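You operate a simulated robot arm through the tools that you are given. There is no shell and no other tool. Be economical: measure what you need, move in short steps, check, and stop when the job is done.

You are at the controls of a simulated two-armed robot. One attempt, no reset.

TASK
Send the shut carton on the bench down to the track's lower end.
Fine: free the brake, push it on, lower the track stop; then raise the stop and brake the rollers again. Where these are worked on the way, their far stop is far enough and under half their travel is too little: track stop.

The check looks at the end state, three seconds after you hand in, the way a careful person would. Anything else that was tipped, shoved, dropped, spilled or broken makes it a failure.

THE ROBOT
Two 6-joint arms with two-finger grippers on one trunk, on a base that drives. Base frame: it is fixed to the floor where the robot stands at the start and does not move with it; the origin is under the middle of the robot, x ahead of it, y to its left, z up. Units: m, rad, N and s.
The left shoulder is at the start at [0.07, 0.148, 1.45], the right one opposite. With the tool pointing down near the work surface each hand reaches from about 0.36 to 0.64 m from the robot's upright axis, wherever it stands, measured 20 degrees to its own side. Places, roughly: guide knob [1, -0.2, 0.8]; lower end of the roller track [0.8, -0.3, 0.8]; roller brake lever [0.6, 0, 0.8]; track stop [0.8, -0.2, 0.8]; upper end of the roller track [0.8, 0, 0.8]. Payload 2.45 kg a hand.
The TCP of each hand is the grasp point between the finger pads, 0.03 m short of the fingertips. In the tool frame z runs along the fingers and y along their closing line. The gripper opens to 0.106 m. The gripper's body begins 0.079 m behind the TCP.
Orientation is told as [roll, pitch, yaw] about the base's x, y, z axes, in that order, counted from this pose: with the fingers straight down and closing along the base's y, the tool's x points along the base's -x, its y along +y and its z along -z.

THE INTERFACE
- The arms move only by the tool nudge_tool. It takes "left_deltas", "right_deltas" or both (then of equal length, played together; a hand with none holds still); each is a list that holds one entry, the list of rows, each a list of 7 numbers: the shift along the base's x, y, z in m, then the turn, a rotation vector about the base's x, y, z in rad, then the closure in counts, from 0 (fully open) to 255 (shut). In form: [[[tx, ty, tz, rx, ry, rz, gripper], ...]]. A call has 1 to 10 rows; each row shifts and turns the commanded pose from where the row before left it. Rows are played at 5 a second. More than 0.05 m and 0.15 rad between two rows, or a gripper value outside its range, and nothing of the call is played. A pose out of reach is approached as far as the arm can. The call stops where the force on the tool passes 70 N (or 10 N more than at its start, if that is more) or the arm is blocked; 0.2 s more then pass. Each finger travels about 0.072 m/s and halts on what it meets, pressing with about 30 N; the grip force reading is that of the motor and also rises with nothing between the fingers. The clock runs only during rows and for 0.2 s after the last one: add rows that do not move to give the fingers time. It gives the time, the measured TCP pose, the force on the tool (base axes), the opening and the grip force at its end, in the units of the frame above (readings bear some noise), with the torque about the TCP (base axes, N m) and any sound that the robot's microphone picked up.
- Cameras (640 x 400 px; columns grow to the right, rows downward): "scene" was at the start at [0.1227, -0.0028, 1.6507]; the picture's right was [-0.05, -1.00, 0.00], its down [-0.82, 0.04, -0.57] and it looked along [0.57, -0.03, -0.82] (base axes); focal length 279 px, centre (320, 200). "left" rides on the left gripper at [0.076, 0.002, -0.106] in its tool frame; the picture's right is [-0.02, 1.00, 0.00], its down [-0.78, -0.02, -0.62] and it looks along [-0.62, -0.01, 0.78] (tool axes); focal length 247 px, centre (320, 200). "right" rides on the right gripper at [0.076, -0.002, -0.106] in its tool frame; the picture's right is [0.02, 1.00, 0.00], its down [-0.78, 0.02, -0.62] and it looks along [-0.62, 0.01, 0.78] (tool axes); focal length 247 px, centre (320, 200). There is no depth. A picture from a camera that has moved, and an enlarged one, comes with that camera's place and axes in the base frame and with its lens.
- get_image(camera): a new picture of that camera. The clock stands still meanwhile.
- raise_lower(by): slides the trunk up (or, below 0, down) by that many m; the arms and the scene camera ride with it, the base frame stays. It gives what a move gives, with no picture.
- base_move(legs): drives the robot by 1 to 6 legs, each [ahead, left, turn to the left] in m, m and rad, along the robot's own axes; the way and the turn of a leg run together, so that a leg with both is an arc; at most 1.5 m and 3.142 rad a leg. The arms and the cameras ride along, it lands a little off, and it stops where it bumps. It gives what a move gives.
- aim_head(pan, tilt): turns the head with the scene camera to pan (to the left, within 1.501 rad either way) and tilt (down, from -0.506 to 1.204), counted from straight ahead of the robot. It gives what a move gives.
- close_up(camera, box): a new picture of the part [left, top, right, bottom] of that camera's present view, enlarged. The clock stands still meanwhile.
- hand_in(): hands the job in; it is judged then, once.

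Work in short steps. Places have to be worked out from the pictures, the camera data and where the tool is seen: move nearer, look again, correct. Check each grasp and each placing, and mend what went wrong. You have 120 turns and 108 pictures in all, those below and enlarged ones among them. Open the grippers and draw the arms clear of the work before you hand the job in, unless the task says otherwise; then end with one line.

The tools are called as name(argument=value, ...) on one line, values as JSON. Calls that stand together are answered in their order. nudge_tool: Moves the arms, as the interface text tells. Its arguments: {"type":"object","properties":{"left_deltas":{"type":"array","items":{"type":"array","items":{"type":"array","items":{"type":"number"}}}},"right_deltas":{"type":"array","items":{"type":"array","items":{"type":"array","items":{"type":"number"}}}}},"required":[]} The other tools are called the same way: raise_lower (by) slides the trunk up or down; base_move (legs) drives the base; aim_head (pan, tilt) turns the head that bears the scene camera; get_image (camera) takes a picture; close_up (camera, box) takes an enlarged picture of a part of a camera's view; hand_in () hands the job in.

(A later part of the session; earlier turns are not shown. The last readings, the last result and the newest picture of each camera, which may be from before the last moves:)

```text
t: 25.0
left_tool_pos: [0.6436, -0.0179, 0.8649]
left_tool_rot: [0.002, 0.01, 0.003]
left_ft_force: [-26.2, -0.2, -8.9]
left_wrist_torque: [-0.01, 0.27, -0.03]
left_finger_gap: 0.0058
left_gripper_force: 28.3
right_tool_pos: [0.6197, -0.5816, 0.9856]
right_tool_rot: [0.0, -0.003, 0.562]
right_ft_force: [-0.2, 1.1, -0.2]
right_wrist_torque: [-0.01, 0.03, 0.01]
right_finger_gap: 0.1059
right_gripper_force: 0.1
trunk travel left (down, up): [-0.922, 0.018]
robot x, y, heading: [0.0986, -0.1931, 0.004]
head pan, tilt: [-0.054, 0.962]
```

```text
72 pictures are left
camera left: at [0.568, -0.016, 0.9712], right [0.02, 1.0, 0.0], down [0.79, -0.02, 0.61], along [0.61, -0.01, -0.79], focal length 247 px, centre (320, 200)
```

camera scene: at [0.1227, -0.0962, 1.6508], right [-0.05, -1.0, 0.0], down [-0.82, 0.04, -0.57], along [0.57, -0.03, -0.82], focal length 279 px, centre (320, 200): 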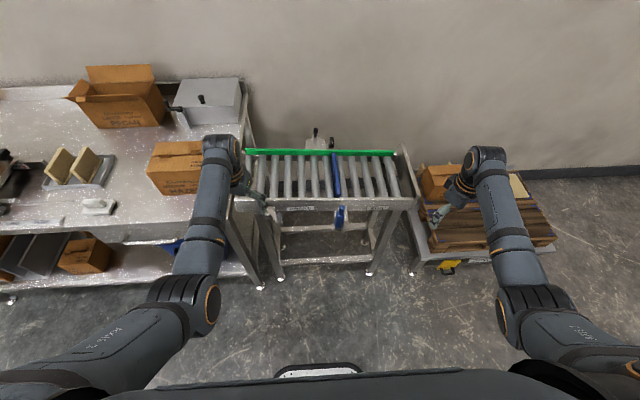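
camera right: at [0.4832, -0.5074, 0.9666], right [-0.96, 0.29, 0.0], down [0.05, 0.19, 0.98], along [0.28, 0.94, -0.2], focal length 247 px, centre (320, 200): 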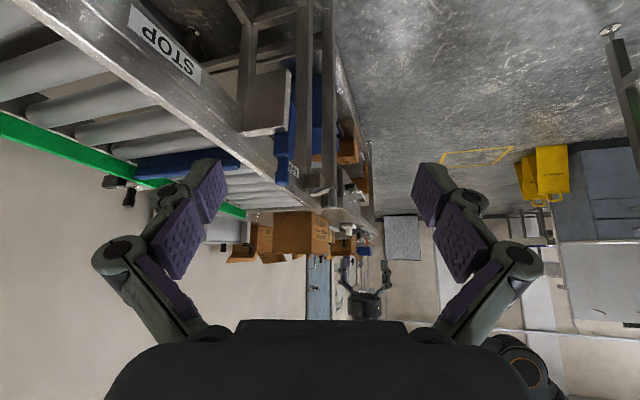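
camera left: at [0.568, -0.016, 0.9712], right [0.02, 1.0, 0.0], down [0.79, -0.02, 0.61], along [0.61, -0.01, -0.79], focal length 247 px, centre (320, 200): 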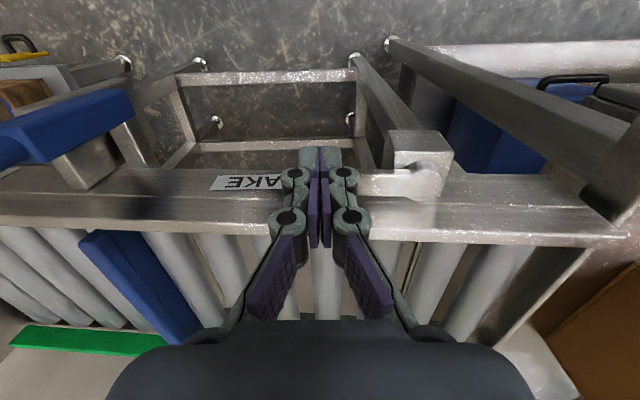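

It resists at once (26 N), so the brake lever is at its other end: freed. I raise the left hand and turn it by -90° so its fingers will span x, for pushing the carton toward -y.

nudge_tool(left_deltas=[[[-0.02, 0, 0, 0, 0, 0, 255], [0, 0, 0.045, 0, 0, 0, 255], [0, 0, 0.045, 0, 0, -0.1, 200], [0, 0, 0.04, 0, 0, -0.14, 0], [0, 0.02, 0.04, 0, 0, -0.14, 0], [0, 0.02, 0.04, 0, 0, -0.14, 0], [0, 0.02, 0, 0, 0, -0.14, 0], [0, 0.03, 0, 0, 0, -0.14, 0], [0, 0.03, 0, 0, 0, -0.14, 0], [0, 0, 0, 0, 0, -0.14, 0]]])

nudge_tool(left_deltas=[[[0, 0, 0, 0, 0, -0.14, 0], [0, 0, 0, 0, 0, -0.14, 0], [0, 0, 0, 0, 0, -0.14, 0], [0, 0, 0, 0, 0, -0.07, 0]]])

base_move(legs=[[0, 0.2, 0]])

get_image(camera="scene")

get_image(camera="left")

```text
t: 27.2
left_tool_pos: [0.6338, 0.1011, 1.0754]
left_tool_rot: [0.001, 0.001, -1.08]
left_ft_force: [-0.2, 0.2, -0.1]
left_wrist_torque: [0.03, 0.02, 0.03]
left_finger_gap: 0.1059
left_gripper_force: 0.1
right_tool_pos: [0.6217, -0.5825, 0.9828]
right_tool_rot: [0.002, 0.001, 0.561]
right_ft_force: [-0.7, 0.4, 0.5]
right_wrist_torque: [0.0, 0.02, 0.0]
right_finger_gap: 0.1059
right_gripper_force: 0.1
trunk travel left (down, up): [-0.922, 0.018]
robot x, y, heading: [0.101, -0.1932, 0.0]
head pan, tilt: [-0.054, 0.962]
```

```text
t: 28.2
left_tool_pos: [0.6304, 0.1012, 1.0766]
left_tool_rot: [0.0, 0.002, -1.571]
left_ft_force: [-1.0, 0.6, 0.4]
left_wrist_torque: [-0.01, 0.02, -0.01]
left_finger_gap: 0.1058
left_gripper_force: 0.1
right_tool_pos: [0.6213, -0.582, 0.983]
right_tool_rot: [-0.002, -0.001, 0.56]
right_ft_force: [-0.1, -0.2, 0.5]
right_wrist_torque: [0.0, 0.02, 0.01]
right_finger_gap: 0.106
right_gripper_force: 0.0
trunk travel left (down, up): [-0.922, 0.018]
robot x, y, heading: [0.1008, -0.1994, -0.0]
head pan, tilt: [-0.054, 0.962]
```

```text
t: 29.8
left_tool_pos: [0.6338, 0.2927, 1.0756]
left_tool_rot: [-0.001, 0.003, -1.573]
left_ft_force: [1.3, -0.7, -0.2]
left_wrist_torque: [0.05, 0.02, -0.02]
left_finger_gap: 0.106
left_gripper_force: 0.0
right_tool_pos: [0.6185, -0.3916, 0.9815]
right_tool_rot: [0.003, -0.003, 0.555]
right_ft_force: [0.0, -0.4, -1.0]
right_wrist_torque: [0.02, 0.0, 0.0]
right_finger_gap: 0.1058
right_gripper_force: 0.0
trunk travel left (down, up): [-0.922, 0.018]
robot x, y, heading: [0.1016, -0.0022, -0.005]
head pan, tilt: [-0.054, 0.962]
```

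```text
71 pictures are left
camera scene: at [0.2246, -0.0081, 1.6507], right [-0.06, -1.0, 0.0], down [-0.82, 0.05, -0.57], along [0.57, -0.03, -0.82], focal length 279 px, centre (320, 200)
```

scene: 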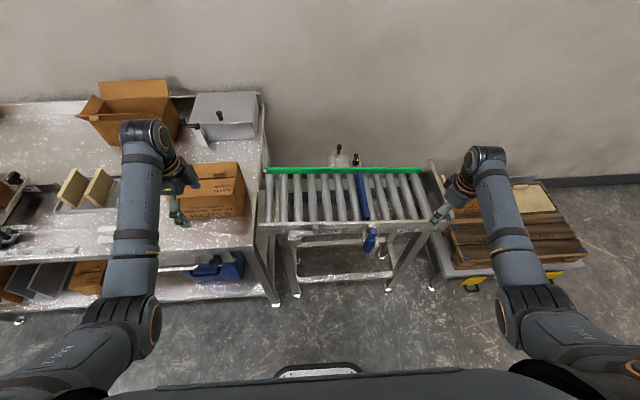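

```text
70 pictures are left
camera left: at [0.6347, 0.3689, 1.183], right [1.0, -0.02, 0.0], down [-0.02, -0.79, 0.62], along [-0.01, -0.62, -0.79], focal length 247 px, centre (320, 200)
```

left: 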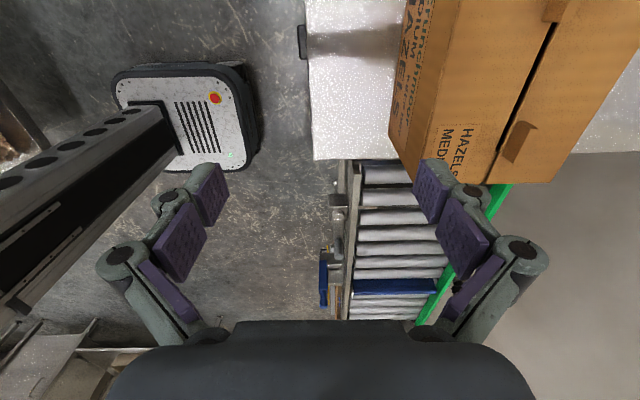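

This view looks straight down the track. I enlarge it to compare the carton's sides with the lane between near rail and guide.

close_up(camera="left", box=[300, 60, 620, 260])

close_up(camera="scene", box=[160, 130, 400, 280])

```text
2.00 times, centred on (460, 160) of left
camera zoom: at [0.6347, 0.3689, 1.183], right [1.0, -0.02, 0.0], down [-0.02, -0.79, 0.62], along [-0.01, -0.62, -0.79], focal length 494 px, centre (40, 280)
```

zoom: 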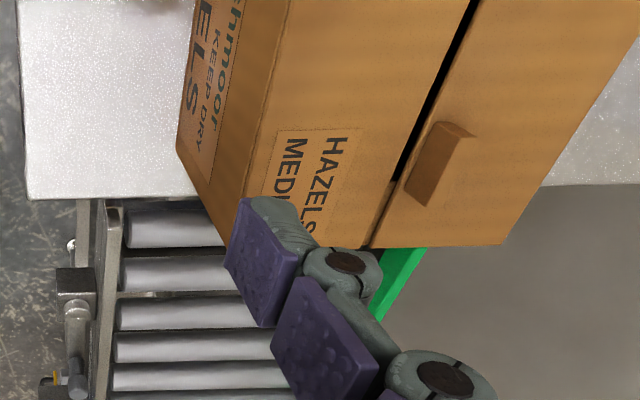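

```text
2.67 times, centred on (280, 205) of scene
camera zoom: at [0.2246, -0.0081, 1.6507], right [-0.06, -1.0, 0.0], down [-0.82, 0.05, -0.57], along [0.57, -0.03, -0.82], focal length 743 px, centre (427, 187)
```

zoom: 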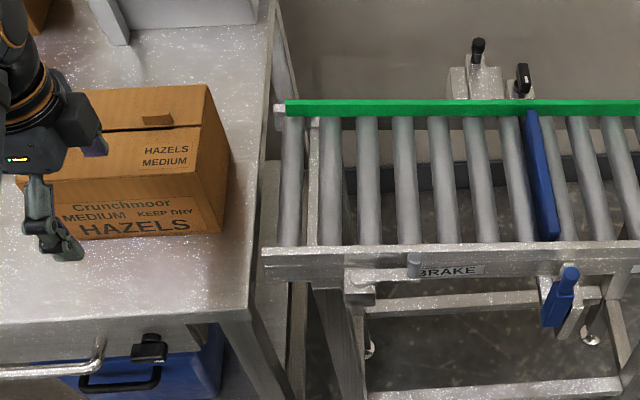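

Triangulation puts the carton at x 0.733–0.86, y 0.222–0.425, z 0.836–0.98, and the lane between rail and guide at x ≈0.70–0.905, so it lines up. I'll raise and withdraw the right hand, then drive so the left hand hangs beyond the carton's +y side.

nudge_tool(right_deltas=[[[-0.02, -0.02, 0.03, 0, 0, 0, 0], [-0.02, -0.02, 0.03, 0, 0, 0, 0], [-0.02, -0.02, 0.03, 0, 0, 0, 0], [-0.02, -0.02, 0.03, 0, 0, 0, 0], [0, 0, 0, 0, 0, 0, 0]]], left_deltas=[[[0, 0, 0.015, 0, 0, 0, 60], [0, 0, 0.015, 0, 0, 0, 110], [0, 0, 0, 0, 0, 0, 110], [0, 0, 0, 0, 0, 0, 110], [0, 0, 0, 0, 0, 0, 110]]])

base_move(legs=[[0, 0.21, 0], [0.16, 0, 0]])

get_image(camera="left")

get_image(camera="scene")

```text
t: 31.0
left_tool_pos: [0.6366, 0.2973, 1.1026]
left_tool_rot: [0.004, 0.001, -1.572]
left_ft_force: [0.0, 0.0, -0.5]
left_wrist_torque: [-0.05, -0.01, 0.0]
left_finger_gap: 0.0602
left_gripper_force: 0.2
left hand out of reach, approached as far as the arm can: row 2
right_tool_pos: [0.5394, -0.4692, 1.1027]
right_tool_rot: [0.002, 0.0, 0.557]
right_ft_force: [-0.7, 0.5, -0.3]
right_wrist_torque: [0.02, 0.01, 0.0]
right_finger_gap: 0.1062
right_gripper_force: 0.0
trunk travel left (down, up): [-0.922, 0.018]
robot x, y, heading: [0.1038, 0.0009, -0.003]
head pan, tilt: [-0.054, 0.962]
```

```text
t: 33.6
left_tool_pos: [0.7911, 0.5079, 1.1031]
left_tool_rot: [0.006, -0.001, -1.567]
left_ft_force: [-1.1, 0.6, -0.7]
left_wrist_torque: [0.02, -0.04, 0.0]
left_finger_gap: 0.0604
left_gripper_force: 0.1
right_tool_pos: [0.6992, -0.2578, 1.1051]
right_tool_rot: [0.0, -0.002, 0.564]
right_ft_force: [-0.3, -0.2, -0.3]
right_wrist_torque: [0.01, -0.04, 0.0]
right_finger_gap: 0.1061
right_gripper_force: 0.2
trunk travel left (down, up): [-0.922, 0.018]
robot x, y, heading: [0.2644, 0.2072, -0.001]
head pan, tilt: [-0.054, 0.962]
```

```text
67 pictures are left
camera left: at [0.7919, 0.5843, 1.2093], right [1.0, -0.02, 0.01], down [-0.02, -0.78, 0.62], along [-0.01, -0.62, -0.78], focal length 247 px, centre (320, 200)
```

left: 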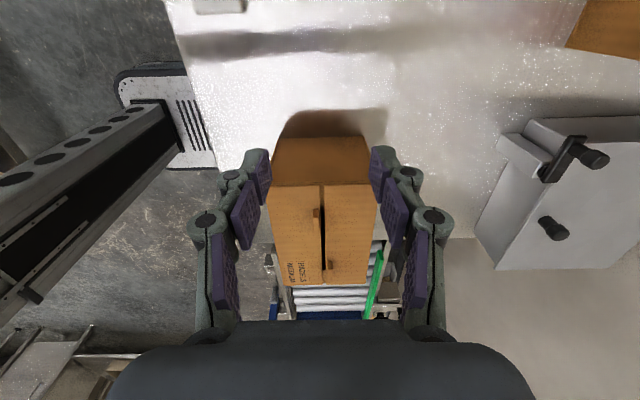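

```text
66 pictures are left
camera scene: at [0.3802, 0.2048, 1.6511], right [-0.05, -1.0, 0.0], down [-0.82, 0.04, -0.57], along [0.57, -0.03, -0.82], focal length 279 px, centre (320, 200)
```

scene: 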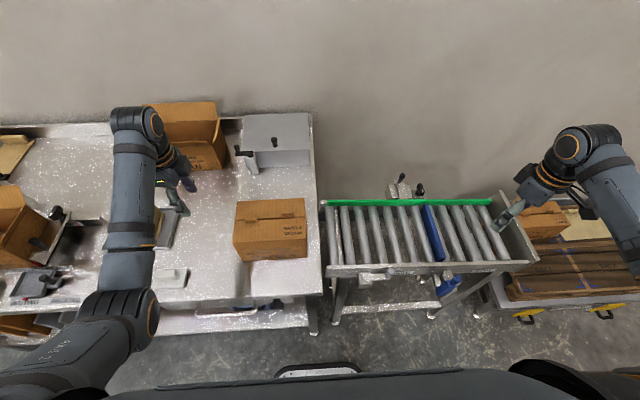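

The carton is square to the track, its centre at x≈0.79, matching the hand's x (0.791); its near side face is at y≈0.418. I lower the hand behind it to z≈0.885.

nudge_tool(left_deltas=[[[0, 0, -0.045, 0, 0, 0, 110], [0, 0, -0.045, 0, 0, 0, 110], [0, 0, -0.045, 0, 0, 0, 110], [0, 0, -0.045, 0, 0, 0, 110], [0, 0, -0.035, 0, 0, 0, 110], [0, 0, 0, 0, 0, 0, 110]]])

get_image(camera="left")

```text
t: 35.0
left_tool_pos: [0.7914, 0.5068, 0.8857]
left_tool_rot: [0.003, -0.001, -1.567]
left_ft_force: [-1.7, 1.0, 0.3]
left_wrist_torque: [-0.01, 0.01, 0.01]
left_finger_gap: 0.0602
left_gripper_force: 0.1
right_tool_pos: [0.7014, -0.259, 1.1028]
right_tool_rot: [0.002, 0.0, 0.563]
right_ft_force: [0.7, 0.5, -0.5]
right_wrist_torque: [0.02, -0.02, 0.0]
right_finger_gap: 0.1059
right_gripper_force: 0.1
trunk travel left (down, up): [-0.922, 0.018]
robot x, y, heading: [0.2612, 0.2051, 0.003]
head pan, tilt: [-0.054, 0.962]
```

```text
65 pictures are left
camera left: at [0.7926, 0.5838, 0.9913], right [1.0, -0.02, 0.0], down [-0.02, -0.78, 0.62], along [-0.01, -0.62, -0.78], focal length 247 px, centre (320, 200)
```

left: 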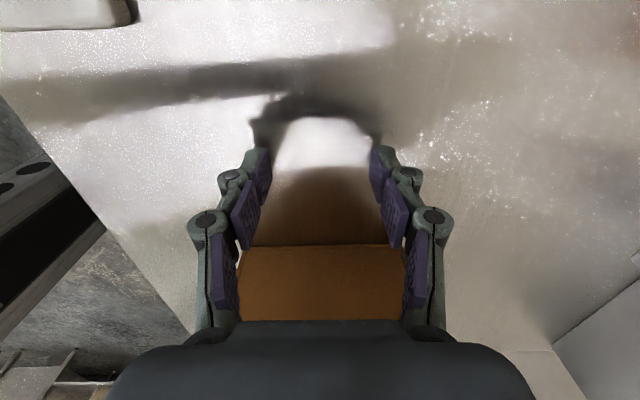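

The carton's face base is at y≈0.407. I advance toward -y and begin the push.

nudge_tool(left_deltas=[[[0, -0.04, 0, 0, 0, 0, 110], [0, -0.04, 0, 0, 0, 0, 110], [0, -0.015, 0, 0, 0, 0, 110], [0, -0.015, 0, 0, 0, 0, 110], [0, -0.015, 0, 0, 0, 0, 110], [0, -0.015, 0, 0, 0, 0, 110], [0, 0, 0, 0, 0, 0, 110]]])

close_up(camera="scene", box=[200, 150, 480, 325])

```text
t: 36.6
left_tool_pos: [0.7926, 0.3669, 0.8857]
left_tool_rot: [0.005, -0.002, -1.569]
left_ft_force: [0.3, -0.7, -0.6]
left_wrist_torque: [0.02, 0.01, -0.01]
left_finger_gap: 0.0603
left_gripper_force: 0.0
right_tool_pos: [0.7023, -0.258, 1.104]
right_tool_rot: [-0.002, 0.001, 0.562]
right_ft_force: [0.5, 0.1, 0.8]
right_wrist_torque: [0.0, 0.0, 0.06]
right_finger_gap: 0.106
right_gripper_force: 0.0
trunk travel left (down, up): [-0.922, 0.018]
robot x, y, heading: [0.2637, 0.206, -0.002]
head pan, tilt: [-0.054, 0.962]
```

```text
2.29 times, centred on (340, 238) of scene
camera zoom: at [0.3844, 0.2047, 1.6507], right [-0.05, -1.0, 0.0], down [-0.82, 0.04, -0.57], along [0.57, -0.03, -0.82], focal length 637 px, centre (274, 114)
```

zoom: 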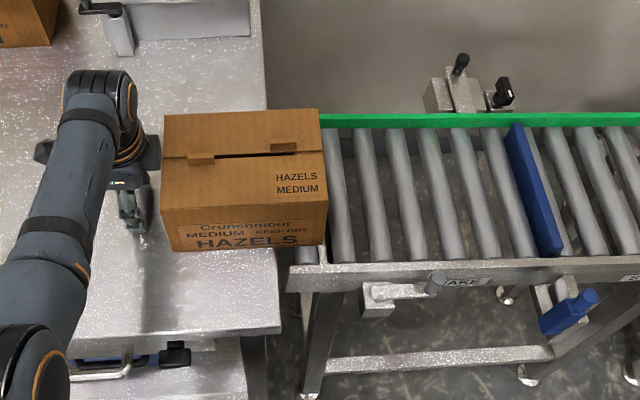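

The carton now has its leading end on the rollers and has come off the fingers. I let a little time pass and see whether it rolls by itself.

nudge_tool(left_deltas=[[[0, 0, 0, 0, 0, 0, 110], [0, 0, 0, 0, 0, 0, 110], [0, 0, 0, 0, 0, 0, 110]]])

close_up(camera="scene", box=[200, 150, 480, 325])

get_image(camera="left")

```text
t: 37.4
left_tool_pos: [0.7928, 0.3685, 0.8866]
left_tool_rot: [0.004, 0.0, -1.568]
left_ft_force: [-0.1, -0.3, -0.3]
left_wrist_torque: [-0.03, 0.0, 0.02]
left_finger_gap: 0.0603
left_gripper_force: 0.0
right_tool_pos: [0.7021, -0.2586, 1.1037]
right_tool_rot: [0.002, 0.001, 0.561]
right_ft_force: [-0.3, 0.9, 0.2]
right_wrist_torque: [-0.03, 0.05, 0.0]
right_finger_gap: 0.1062
right_gripper_force: 0.0
trunk travel left (down, up): [-0.922, 0.018]
robot x, y, heading: [0.2594, 0.2072, -0.0]
head pan, tilt: [-0.054, 0.962]
```

```text
2.29 times, centred on (340, 238) of scene
camera zoom: at [0.3844, 0.2042, 1.6507], right [-0.05, -1.0, 0.0], down [-0.82, 0.04, -0.57], along [0.57, -0.03, -0.82], focal length 637 px, centre (274, 114)
```

zoom: 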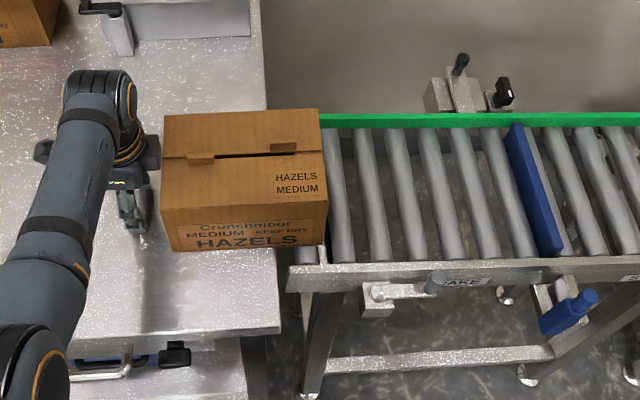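

```text
62 pictures are left
camera left: at [0.794, 0.4441, 0.9926], right [1.0, -0.02, 0.0], down [-0.02, -0.78, 0.62], along [-0.01, -0.62, -0.78], focal length 247 px, centre (320, 200)
```

left: 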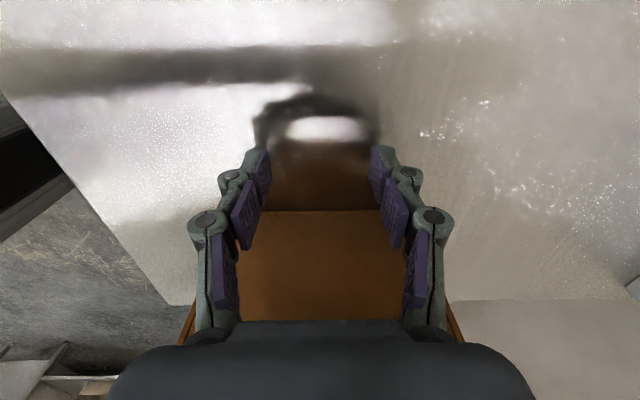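

It sits still, face at y≈0.31, lead end on the first roller. To keep pushing with the arm I need room: withdraw the hand 0.12 m to +y, drive base 0.12 m right, then push on slowly.

nudge_tool(left_deltas=[[[0, 0.04, 0, 0, 0, 0, 110], [0, 0.04, 0, 0, 0, 0, 110], [0, 0.04, 0, 0, 0, 0, 110], [0, 0, 0, 0, 0, 0, 110]]])

base_move(legs=[[0, -0.12, 0]])

nudge_tool(left_deltas=[[[0, -0.02, 0, 0, 0, 0, 110], [0, -0.02, 0, 0, 0, 0, 110], [0, -0.015, 0, 0, 0, 0, 110], [0, -0.01, 0, 0, 0, 0, 110], [0, -0.01, 0, 0, 0, 0, 110], [0, -0.01, 0, 0, 0, 0, 110], [0, -0.01, 0, 0, 0, 0, 110], [0, -0.01, 0, 0, 0, 0, 110], [0, 0, 0, 0, 0, 0, 110]]])

close_up(camera="scene", box=[160, 130, 440, 305])

get_image(camera="left")

```text
t: 38.4
left_tool_pos: [0.792, 0.4892, 0.8856]
left_tool_rot: [0.005, -0.001, -1.569]
left_ft_force: [0.8, -1.3, -0.8]
left_wrist_torque: [-0.01, 0.0, -0.03]
left_finger_gap: 0.0606
left_gripper_force: 0.0
right_tool_pos: [0.7025, -0.2594, 1.1037]
right_tool_rot: [0.002, 0.0, 0.562]
right_ft_force: [-0.2, -0.4, 0.5]
right_wrist_torque: [0.03, 0.0, 0.0]
right_finger_gap: 0.1057
right_gripper_force: 0.1
trunk travel left (down, up): [-0.922, 0.018]
robot x, y, heading: [0.259, 0.2072, 0.004]
head pan, tilt: [-0.054, 0.962]
```

```text
t: 39.6
left_tool_pos: [0.794, 0.3691, 0.8843]
left_tool_rot: [0.004, -0.003, -1.568]
left_ft_force: [-0.2, -1.0, 0.2]
left_wrist_torque: [0.0, -0.02, -0.02]
left_finger_gap: 0.0604
left_gripper_force: 0.0
right_tool_pos: [0.702, -0.3779, 1.1047]
right_tool_rot: [-0.001, 0.002, 0.561]
right_ft_force: [0.5, -0.4, -0.4]
right_wrist_torque: [-0.01, -0.01, 0.0]
right_finger_gap: 0.1059
right_gripper_force: 0.1
trunk travel left (down, up): [-0.922, 0.018]
robot x, y, heading: [0.2652, 0.0843, -0.002]
head pan, tilt: [-0.054, 0.962]
```

```text
t: 41.6
left_tool_pos: [0.7918, 0.2591, 0.8836]
left_tool_rot: [0.004, 0.0, -1.569]
left_ft_force: [0.4, 0.4, -0.2]
left_wrist_torque: [-0.02, 0.0, 0.01]
left_finger_gap: 0.0603
left_gripper_force: 0.1
right_tool_pos: [0.7027, -0.3802, 1.1035]
right_tool_rot: [0.0, 0.001, 0.559]
right_ft_force: [0.9, 0.0, 0.2]
right_wrist_torque: [-0.01, -0.02, -0.01]
right_finger_gap: 0.1059
right_gripper_force: 0.0
trunk travel left (down, up): [-0.922, 0.018]
robot x, y, heading: [0.2632, 0.0875, -0.001]
head pan, tilt: [-0.054, 0.962]
```

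```text
2.29 times, centred on (300, 218) of scene
camera zoom: at [0.3844, 0.0832, 1.6507], right [-0.05, -1.0, 0.0], down [-0.82, 0.04, -0.57], along [0.57, -0.03, -0.82], focal length 637 px, centre (366, 160)
```

zoom: 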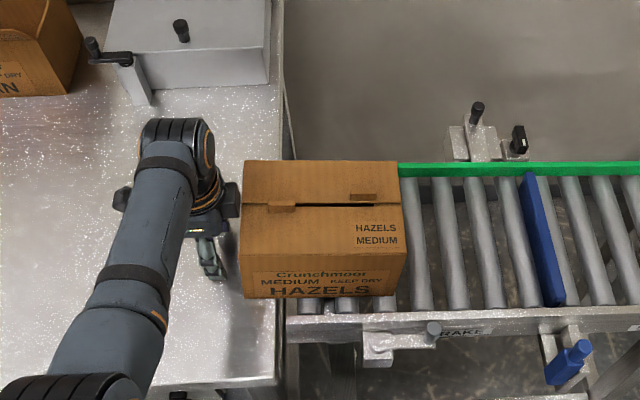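

```text
60 pictures are left
camera left: at [0.7936, 0.3378, 0.9908], right [1.0, -0.02, 0.0], down [-0.02, -0.78, 0.62], along [-0.01, -0.62, -0.78], focal length 247 px, centre (320, 200)
```

left: 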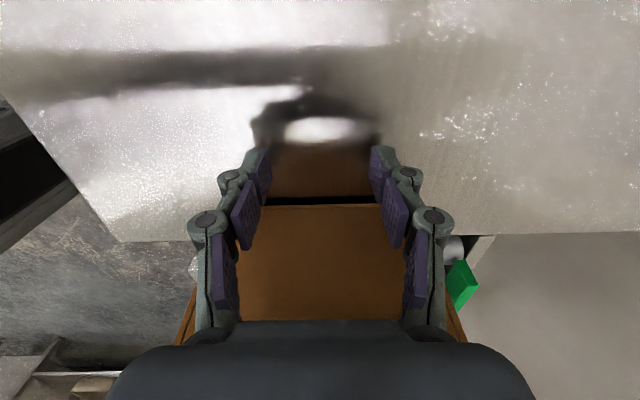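

Carton now at about y 0.03–0.23, its tail still on the bench edge. I push about 6 cm further.

nudge_tool(left_deltas=[[[0, -0.015, 0, 0, 0, 0, 110], [0, -0.015, 0, 0, 0, 0, 110], [0, -0.01, 0, 0, 0, 0, 110], [0, -0.01, 0, 0, 0, 0, 110], [0, -0.01, 0, 0, 0, 0, 110], [0, -0.01, 0, 0, 0, 0, 110], [0, 0, 0, 0, 0, 0, 110], [0, 0, 0, 0, 0, 0, 110], [0, 0, 0, 0, 0, 0, 110]]])

close_up(camera="scene", box=[160, 130, 440, 305])

get_image(camera="left")

```text
t: 43.6
left_tool_pos: [0.7914, 0.1907, 0.8844]
left_tool_rot: [0.003, -0.002, -1.569]
left_ft_force: [0.8, -0.2, 0.5]
left_wrist_torque: [0.01, 0.0, -0.02]
left_finger_gap: 0.0603
left_gripper_force: 0.1
right_tool_pos: [0.7013, -0.3797, 1.1036]
right_tool_rot: [0.002, -0.002, 0.562]
right_ft_force: [-0.3, 0.2, 0.5]
right_wrist_torque: [0.04, 0.0, 0.01]
right_finger_gap: 0.1061
right_gripper_force: 0.1
trunk travel left (down, up): [-0.922, 0.018]
robot x, y, heading: [0.2581, 0.0877, -0.002]
head pan, tilt: [-0.054, 0.962]
```

```text
2.29 times, centred on (300, 218) of scene
camera zoom: at [0.3845, 0.0832, 1.6507], right [-0.05, -1.0, 0.0], down [-0.82, 0.04, -0.57], along [0.57, -0.03, -0.82], focal length 637 px, centre (366, 160)
```

zoom: 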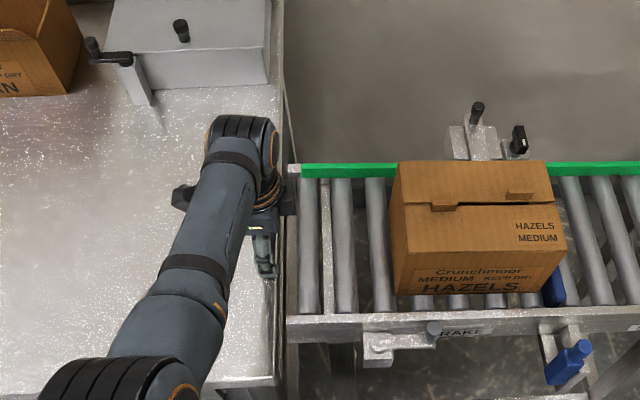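

```text
58 pictures are left
camera left: at [0.7933, 0.2686, 0.9903], right [1.0, -0.02, 0.0], down [-0.02, -0.78, 0.62], along [-0.01, -0.62, -0.78], focal length 247 px, centre (320, 200)
```

left: 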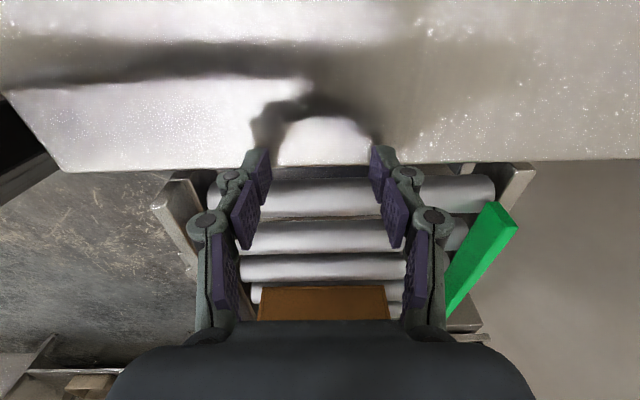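

The brake is free: the carton rolled onto the track and rests against the stop. I lift the left hand clear, then drive back and right so that the right hand can work the stop lever.

nudge_tool(left_deltas=[[[0, 0.02, 0.04, 0, 0, 0, 110], [0, 0.02, 0.04, 0, 0, 0, 110], [0, 0.02, 0.04, 0, 0, 0, 110], [0, 0.02, 0.04, 0, 0, 0, 110], [0, 0, 0.03, 0, 0, 0, 0], [0, 0, 0, 0, 0, 0, 0]]])

base_move(legs=[[-0.14, 0, 0], [0, -0.075, 0]])

nudge_tool(right_deltas=[[[0.02, 0.04, -0.02, 0, 0, -0.14, 0], [0.02, 0.04, -0.02, 0, 0, -0.14, 0], [0.02, 0.04, -0.02, 0, 0, -0.14, 0], [0.0, 0.04, -0.03, 0, 0, -0.14, 0], [0.0, 0.04, -0.03, 0, 0, 0, 0], [0, 0.03, 0, 0, 0, 0, 0], [0, 0, 0, 0, 0, 0, 0]]])

get_image(camera="right")

close_up(camera="scene", box=[240, 130, 480, 280])

```text
t: 45.0
left_tool_pos: [0.7926, 0.2717, 1.0735]
left_tool_rot: [0.004, 0.001, -1.571]
left_ft_force: [-0.3, 0.2, -0.5]
left_wrist_torque: [-0.01, -0.01, -0.01]
left_finger_gap: 0.1058
left_gripper_force: 0.2
right_tool_pos: [0.7024, -0.3793, 1.1023]
right_tool_rot: [0.003, 0.0, 0.56]
right_ft_force: [0.8, -1.0, 0.1]
right_wrist_torque: [-0.02, -0.02, -0.01]
right_finger_gap: 0.106
right_gripper_force: 0.1
trunk travel left (down, up): [-0.922, 0.018]
robot x, y, heading: [0.2641, 0.0846, -0.0]
head pan, tilt: [-0.054, 0.962]
```

```text
t: 47.0
left_tool_pos: [0.6557, 0.2044, 1.0705]
left_tool_rot: [0.003, -0.005, -1.567]
left_ft_force: [-0.3, 0.3, -0.4]
left_wrist_torque: [-0.09, 0.02, 0.0]
left_finger_gap: 0.1061
left_gripper_force: 0.0
right_tool_pos: [0.562, -0.4461, 1.1053]
right_tool_rot: [-0.005, 0.003, 0.561]
right_ft_force: [0.2, 0.9, 0.4]
right_wrist_torque: [-0.06, 0.01, 0.0]
right_finger_gap: 0.1061
right_gripper_force: 0.0
trunk travel left (down, up): [-0.922, 0.018]
robot x, y, heading: [0.1215, 0.0138, -0.001]
head pan, tilt: [-0.054, 0.962]
```

```text
t: 48.6
left_tool_pos: [0.6534, 0.1974, 1.0732]
left_tool_rot: [0.003, 0.002, -1.569]
left_ft_force: [-0.2, 0.3, 0.1]
left_wrist_torque: [0.0, 0.01, -0.05]
left_finger_gap: 0.106
left_gripper_force: 0.0
right_tool_pos: [0.6201, -0.2242, 0.9854]
right_tool_rot: [0.002, 0.001, -0.002]
right_ft_force: [0.1, -1.1, -0.1]
right_wrist_torque: [0.02, 0.0, 0.0]
right_finger_gap: 0.1062
right_gripper_force: 0.0
trunk travel left (down, up): [-0.922, 0.018]
robot x, y, heading: [0.1207, 0.013, -0.002]
head pan, tilt: [-0.054, 0.962]
```

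```text
57 pictures are left
camera right: at [0.5442, -0.2267, 1.0916], right [-0.02, 1.0, 0.0], down [0.78, 0.02, 0.62], along [0.62, 0.01, -0.78], focal length 247 px, centre (320, 200)
```

right: 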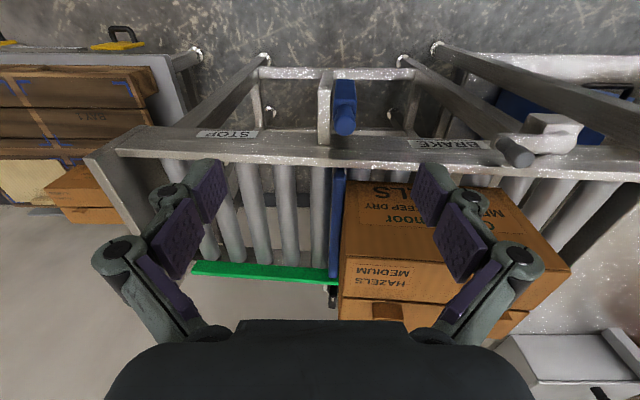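

```text
2.67 times, centred on (360, 205) of scene
camera zoom: at [0.244, 0.0093, 1.6508], right [-0.06, -1.0, 0.0], down [-0.82, 0.05, -0.57], along [0.57, -0.03, -0.82], focal length 743 px, centre (213, 187)
```

zoom: 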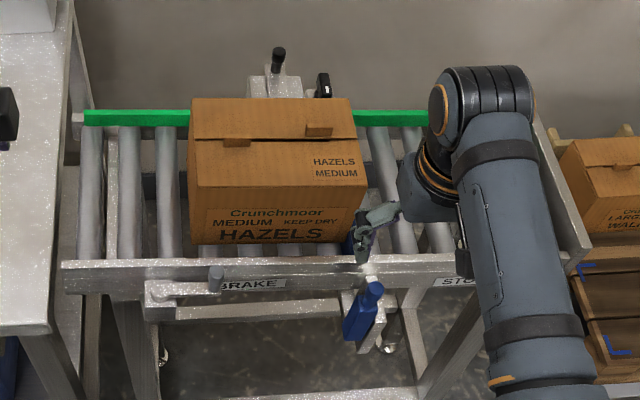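

Let me enlarge the lever in the right camera to see how it's hinged.

close_up(camera="right", box=[280, 50, 400, 190])

close_up(camera="scene", box=[345, 220, 425, 270])

```text
2.86 times, centred on (340, 120) of right
camera zoom: at [0.5442, -0.2267, 1.0916], right [-0.02, 1.0, 0.0], down [0.78, 0.02, 0.62], along [0.62, 0.01, -0.78], focal length 706 px, centre (263, 429)
```

zoom: 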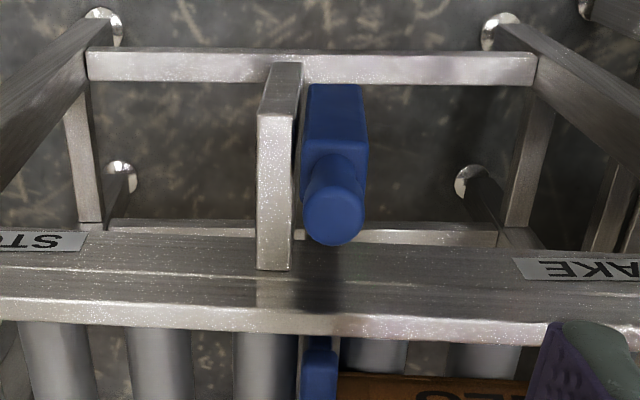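

```text
8.00 times, centred on (385, 245) of scene
camera zoom: at [0.244, 0.0093, 1.6508], right [-0.06, -1.0, 0.0], down [-0.82, 0.05, -0.57], along [0.57, -0.03, -0.82], focal length 2228 px, centre (-200, -160)
```

zoom: 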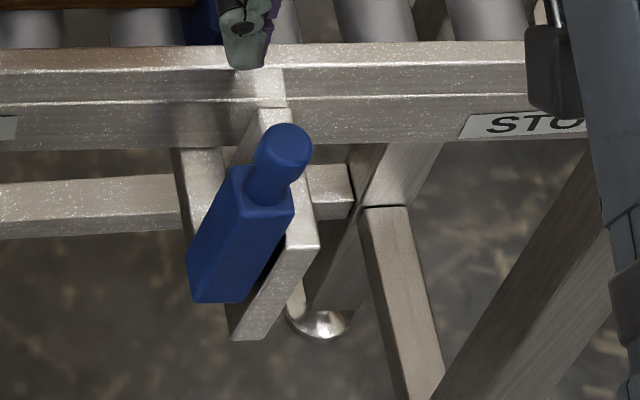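

The blue bar stands upright beside a fixed plate (y≈-0.22, top z≈0.805), so it's probably hinged on that plate about y and gets pulled toward me. I bring the right hand over the cap at (0.63, -0.203) and grip it at z≈0.86.

nudge_tool(right_deltas=[[[0.01, 0.021, -0.035, 0, 0, 0, 0], [0, 0, -0.045, 0, 0, 0, 0], [0, 0, -0.045, 0, 0, 0, 0], [0, 0, 0, 0, 0, 0, 130], [0, 0, 0, 0, 0, 0, 255], [0, 0, 0, 0, 0, 0, 255], [0, 0, 0, 0, 0, 0, 255], [0, 0, 0, 0, 0, 0, 255]]])

get_image(camera="right")

```text
t: 50.4
left_tool_pos: [0.654, 0.2008, 1.0723]
left_tool_rot: [0.004, 0.0, -1.57]
left_ft_force: [-0.3, 0.0, -0.4]
left_wrist_torque: [0.02, 0.01, -0.03]
left_finger_gap: 0.1062
left_gripper_force: 0.1
right_tool_pos: [0.6303, -0.1977, 0.8604]
right_tool_rot: [-0.001, 0.0, -0.002]
right_ft_force: [-0.5, 9.0, -1.9]
right_wrist_torque: [0.41, -0.21, 0.4]
right_finger_gap: 0.0235
right_gripper_force: 45.5
trunk travel left (down, up): [-0.922, 0.018]
robot x, y, heading: [0.1225, 0.0118, -0.002]
head pan, tilt: [-0.054, 0.962]
```

```text
53 pictures are left
camera right: at [0.5544, -0.201, 0.9669], right [-0.02, 1.0, 0.0], down [0.78, 0.02, 0.62], along [0.62, 0.02, -0.78], focal length 247 px, centre (320, 200)
```

right: 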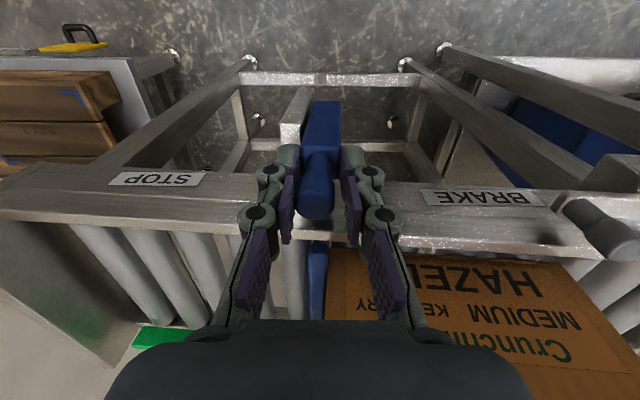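

The cap is gripped (gap 0.0235). I pull 2 cm toward -x gently and read the response.

nudge_tool(right_deltas=[[[-0.01, 0, -0.001, 0, 0, 0, 255], [-0.01, 0, -0.002, 0, 0, 0, 255], [0, 0, 0, 0, 0, 0, 255]]])

get_image(camera="right")

```text
t: 51.2
left_tool_pos: [0.6587, 0.2006, 1.0706]
left_tool_rot: [0.0, 0.001, -1.569]
left_ft_force: [1.1, 0.2, 0.1]
left_wrist_torque: [0.01, 0.0, 0.02]
left_finger_gap: 0.1061
left_gripper_force: 0.0
right_tool_pos: [0.62, -0.1978, 0.8573]
right_tool_rot: [-0.001, -0.01, 0.0]
right_ft_force: [33.7, 12.9, 3.7]
right_wrist_torque: [0.47, -1.33, 0.17]
right_finger_gap: 0.0238
right_gripper_force: 45.0
trunk travel left (down, up): [-0.922, 0.018]
robot x, y, heading: [0.1223, 0.0123, 0.001]
head pan, tilt: [-0.054, 0.962]
```

```text
52 pictures are left
camera right: at [0.5423, -0.2005, 0.9629], right [-0.02, 1.0, 0.0], down [0.78, 0.02, 0.63], along [0.63, 0.01, -0.78], focal length 247 px, centre (320, 200)
```

right: 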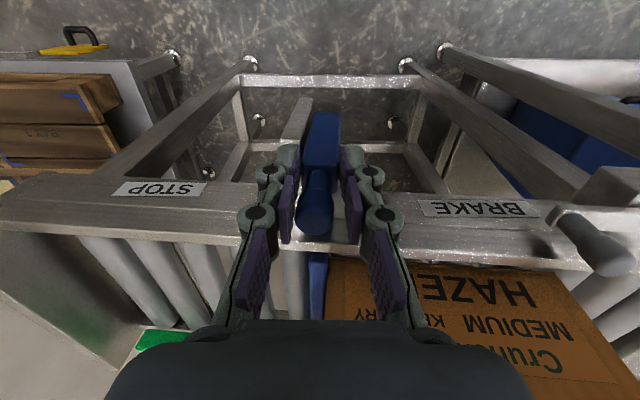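

The cap stayed put against 34 N: it doesn't swing toward -x. I return and try pressing downward.

nudge_tool(right_deltas=[[[0.018, 0, 0.003, 0, 0, 0, 255], [0, 0, -0.01, 0, 0, 0, 255], [0, 0, -0.01, 0, 0, 0, 255], [0, 0, 0, 0, 0, 0, 255]]])

get_image(camera="right")

```text
t: 52.2
left_tool_pos: [0.6487, 0.2022, 1.0743]
left_tool_rot: [0.01, -0.002, -1.571]
left_ft_force: [0.5, 0.5, 0.4]
left_wrist_torque: [0.0, 0.0, 0.01]
left_finger_gap: 0.1059
left_gripper_force: 0.1
right_tool_pos: [0.6206, -0.1974, 0.8401]
right_tool_rot: [0.0, 0.01, -0.002]
right_ft_force: [-32.5, 21.9, -0.6]
right_wrist_torque: [0.74, 1.41, 0.42]
right_finger_gap: 0.0234
right_gripper_force: 45.2
trunk travel left (down, up): [-0.922, 0.018]
robot x, y, heading: [0.1233, 0.0138, -0.002]
head pan, tilt: [-0.054, 0.962]
```

```text
51 pictures are left
camera right: at [0.5447, -0.1991, 0.9462], right [-0.02, 1.0, 0.0], down [0.79, 0.02, 0.61], along [0.61, 0.01, -0.79], focal length 247 px, centre (320, 200)
```

right: 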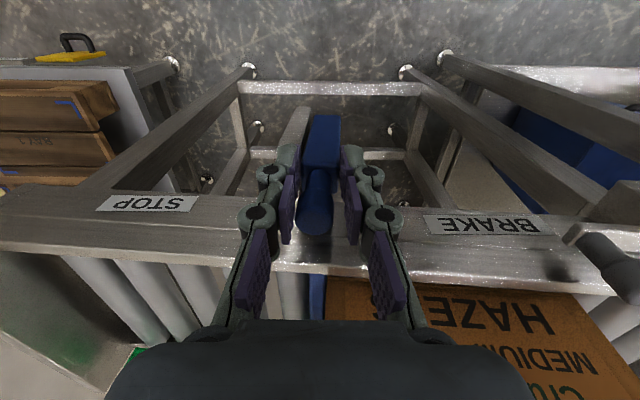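

Down moved easily (1.7 cm with no z force) but x resists. I check the scene camera for how the grip has moved relative to its plate.

close_up(camera="scene", box=[335, 210, 425, 270])

close_up(camera="right", box=[240, 80, 400, 240])

```text
6.67 times, centred on (380, 240) of scene
camera zoom: at [0.2368, 0.0158, 1.6512], right [-0.06, -1.0, 0.0], down [-0.82, 0.04, -0.58], along [0.57, -0.03, -0.82], focal length 1857 px, centre (-80, -67)
```

zoom: 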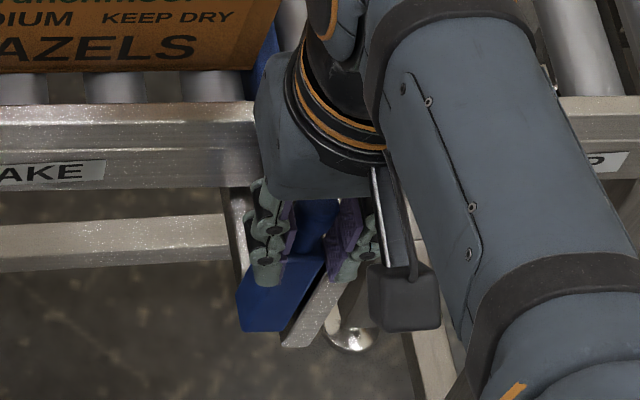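

```text
2.50 times, centred on (320, 160) of right
camera zoom: at [0.5447, -0.1991, 0.9462], right [-0.02, 1.0, 0.0], down [0.79, 0.02, 0.61], along [0.61, 0.01, -0.79], focal length 617 px, centre (320, 300)
```

zoom: 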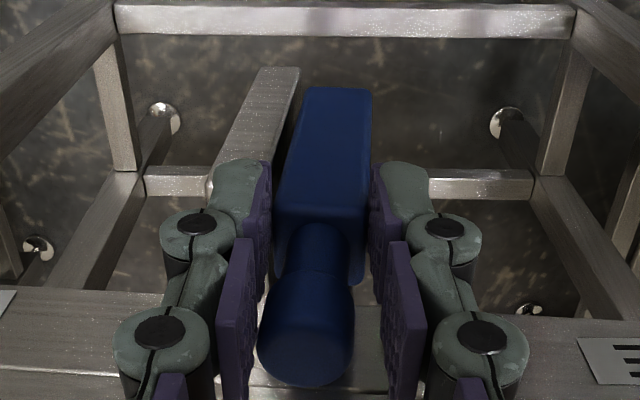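

The blue grip came down about 1.3 cm with the hand, so it's a vertical slide. Gripping further would run a finger into the plate, so I release, rise, shut the fingers and will press on the cap from above.

nudge_tool(right_deltas=[[[-0.007, 0, 0, 0, 0, 0, 100], [0, 0, 0, 0, 0, 0, 0], [0, 0, 0, 0, 0, 0, 0], [0, 0, 0.045, 0, 0, 0, 0], [0, 0, 0.045, 0, 0, 0, 0], [0.006, 0, 0, 0, 0, 0, 255], [0, 0, 0, 0, 0, 0, 255], [0, 0, 0, 0, 0, 0, 255], [0, 0, 0, 0, 0, 0, 255]]])

close_up(camera="right", box=[220, 60, 420, 260])

close_up(camera="scene", box=[335, 200, 425, 270])

```text
t: 54.2
left_tool_pos: [0.6536, 0.1997, 1.0725]
left_tool_rot: [0.003, 0.002, -1.57]
left_ft_force: [0.0, 0.1, 0.6]
left_wrist_torque: [0.0, 0.04, 0.0]
left_finger_gap: 0.1059
left_gripper_force: 0.1
right_tool_pos: [0.6275, -0.2024, 0.9286]
right_tool_rot: [-0.001, 0.0, 0.0]
right_ft_force: [-0.8, 0.7, 0.3]
right_wrist_torque: [-0.03, 0.01, 0.0]
right_finger_gap: 0.0
right_gripper_force: 27.2
trunk travel left (down, up): [-0.922, 0.018]
robot x, y, heading: [0.1212, 0.0122, 0.002]
head pan, tilt: [-0.054, 0.962]
```

```text
2.00 times, centred on (320, 160) of right
camera zoom: at [0.5517, -0.2038, 1.0352], right [-0.02, 1.0, 0.0], down [0.78, 0.02, 0.62], along [0.62, 0.01, -0.78], focal length 494 px, centre (320, 280)
```

zoom: 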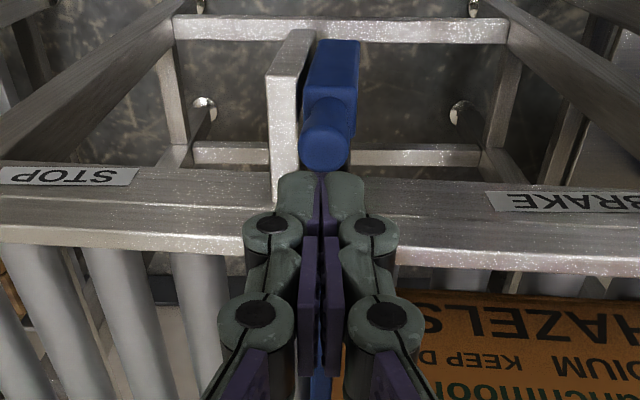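

```text
5.71 times, centred on (380, 235) of scene
camera zoom: at [0.2447, 0.0106, 1.6507], right [-0.06, -1.0, 0.0], down [-0.82, 0.05, -0.57], along [0.57, -0.03, -0.82], focal length 1592 px, centre (-23, 0)
```

zoom: 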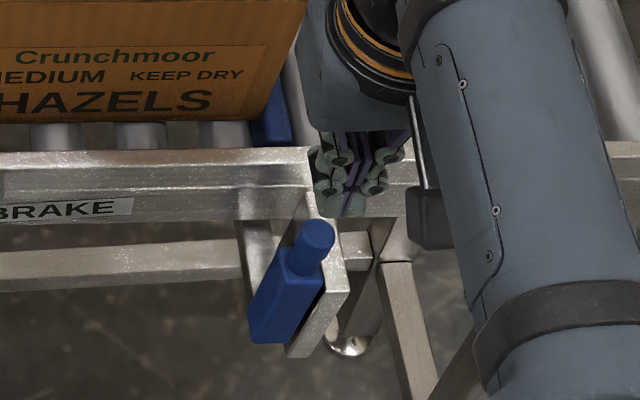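

The grip stayed where it was left (cap top ≈0.858 at (0.629, -0.201)). I press straight down on it with the shut fingertips.

nudge_tool(right_deltas=[[[0.002, 0.001, -0.03, 0, 0, 0, 255], [0, 0, -0.015, 0, 0, 0, 255], [0, 0, -0.01, 0, 0, 0, 255], [0, 0, -0.01, 0, 0, 0, 255], [0, 0, -0.01, 0, 0, 0, 255], [0, 0, 0, 0, 0, 0, 255]]])

get_image(camera="right")

close_up(camera="scene", box=[240, 130, 480, 280])

```text
t: 55.6
left_tool_pos: [0.6471, 0.2006, 1.0779]
left_tool_rot: [0.01, -0.001, -1.571]
left_ft_force: [0.4, -0.3, 0.8]
left_wrist_torque: [0.0, -0.02, 0.0]
left_finger_gap: 0.1059
left_gripper_force: 0.0
right_tool_pos: [0.6296, -0.2005, 0.8614]
right_tool_rot: [-0.003, -0.021, -0.003]
right_ft_force: [0.5, -8.3, 58.5]
right_wrist_torque: [-0.06, 0.06, -0.21]
right_finger_gap: 0.0062
right_gripper_force: 28.8
trunk travel left (down, up): [-0.922, 0.018]
robot x, y, heading: [0.1231, 0.0138, -0.002]
head pan, tilt: [-0.054, 0.962]
```

```text
46 pictures are left
camera right: at [0.552, -0.2022, 0.9675], right [-0.02, 1.0, 0.0], down [0.77, 0.02, 0.64], along [0.64, 0.01, -0.77], focal length 247 px, centre (320, 200)
```

right: 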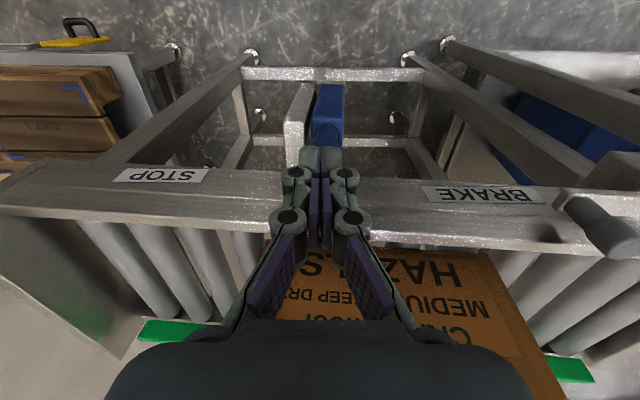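

```text
2.67 times, centred on (360, 205) of scene
camera zoom: at [0.2335, 0.013, 1.6524], right [-0.06, -1.0, 0.0], down [-0.81, 0.04, -0.58], along [0.58, -0.03, -0.82], focal length 743 px, centre (213, 187)
```

zoom: 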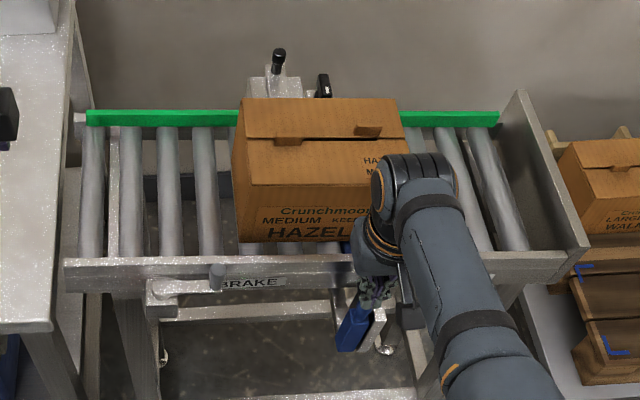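

The stop has gone down (cap top ≈0.83, 58 N at its end) and the carton is already rolling past. I lift the hand well up to leave it room and let time pass.

nudge_tool(right_deltas=[[[0, 0, 0.045, 0, 0, 0, 255], [-0.02, 0, 0.04, 0, 0, 0, 255], [-0.02, 0, 0.04, 0, 0, 0, 255], [0, 0, 0.03, 0, 0, 0, 255], [0, 0, 0, 0, 0, 0, 255], [0, 0, 0, 0, 0, 0, 255], [0, 0, 0, 0, 0, 0, 255]]])

get_image(camera="scene")

get_image(camera="right")

```text
t: 57.2
left_tool_pos: [0.6536, 0.1987, 1.0729]
left_tool_rot: [0.003, 0.001, -1.568]
left_ft_force: [0.7, 0.3, -0.7]
left_wrist_torque: [-0.02, 0.0, 0.08]
left_finger_gap: 0.1058
left_gripper_force: 0.1
right_tool_pos: [0.593, -0.2019, 1.007]
right_tool_rot: [0.001, 0.0, 0.001]
right_ft_force: [0.6, -0.1, 0.1]
right_wrist_torque: [0.0, 0.0, 0.01]
right_finger_gap: 0.0
right_gripper_force: 28.7
trunk travel left (down, up): [-0.922, 0.018]
robot x, y, heading: [0.1229, 0.0148, -0.003]
head pan, tilt: [-0.054, 0.962]
```

```text
44 pictures are left
camera scene: at [0.2454, 0.0105, 1.6506], right [-0.06, -1.0, 0.0], down [-0.82, 0.05, -0.57], along [0.57, -0.03, -0.82], focal length 279 px, centre (320, 200)
```

scene: 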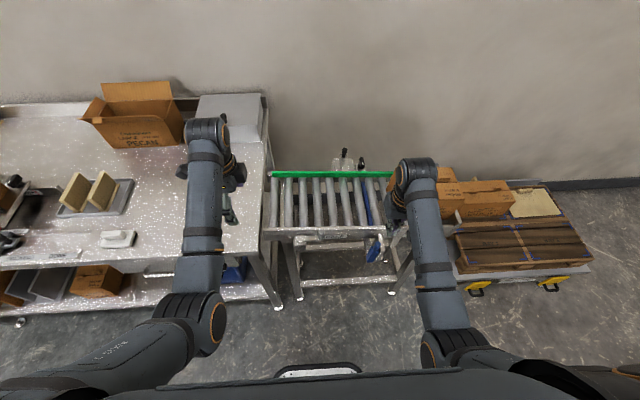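

```text
43 pictures are left
camera right: at [0.5167, -0.2037, 1.1138], right [-0.02, 1.0, 0.0], down [0.78, 0.02, 0.62], along [0.62, 0.01, -0.78], focal length 247 px, centre (320, 200)
```

right: 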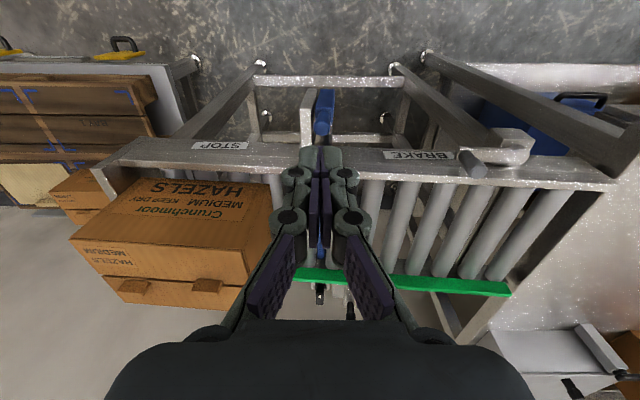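

The carton has rolled to the lower end, its trailing side at y≈-0.276, clear of the stop at -0.2. Now I'll open, descend over the cap (top ≈0.832) to z 0.842 as tested earlier, and grip.

nudge_tool(right_deltas=[[[0.018, 0, 0, 0, 0, 0, 0], [0.018, 0, -0.03, 0, 0, 0, 0], [0, 0, -0.045, 0, 0, 0, 0], [0, 0, -0.045, 0, 0, 0, 0], [0, 0, -0.03, 0, 0, 0, 0], [0, 0, -0.013, 0, 0, 0, 130], [0, 0, 0, 0, 0, 0, 255], [0, 0, 0, 0, 0, 0, 255], [0, 0, 0, 0, 0, 0, 255], [0, 0, 0, 0, 0, 0, 255]]])

close_up(camera="right", box=[220, 60, 420, 260])

```text
t: 59.4
left_tool_pos: [0.654, 0.1998, 1.0724]
left_tool_rot: [0.002, 0.0, -1.569]
left_ft_force: [0.4, -0.5, 0.6]
left_wrist_torque: [-0.02, 0.02, -0.02]
left_finger_gap: 0.106
left_gripper_force: 0.0
right_tool_pos: [0.6253, -0.1967, 0.8479]
right_tool_rot: [0.002, -0.001, 0.001]
right_ft_force: [-0.5, 9.3, -1.4]
right_wrist_torque: [0.74, 0.2, 0.03]
right_finger_gap: 0.0189
right_gripper_force: 44.1
trunk travel left (down, up): [-0.922, 0.018]
robot x, y, heading: [0.1228, 0.0134, 0.004]
head pan, tilt: [-0.054, 0.962]
```

```text
2.00 times, centred on (320, 160) of right
camera zoom: at [0.5504, -0.2001, 0.9536], right [-0.02, 1.0, 0.0], down [0.78, 0.02, 0.62], along [0.62, 0.02, -0.78], focal length 494 px, centre (320, 280)
```

zoom: 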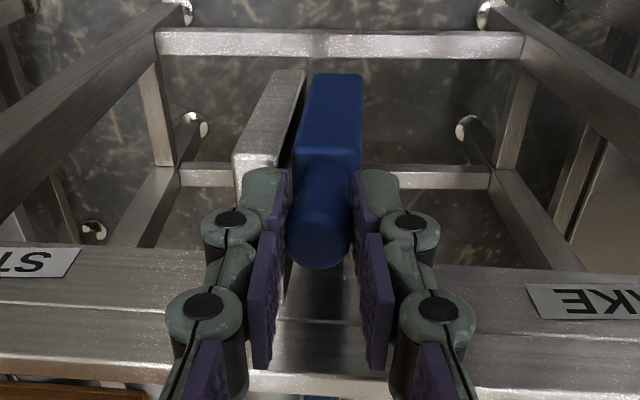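

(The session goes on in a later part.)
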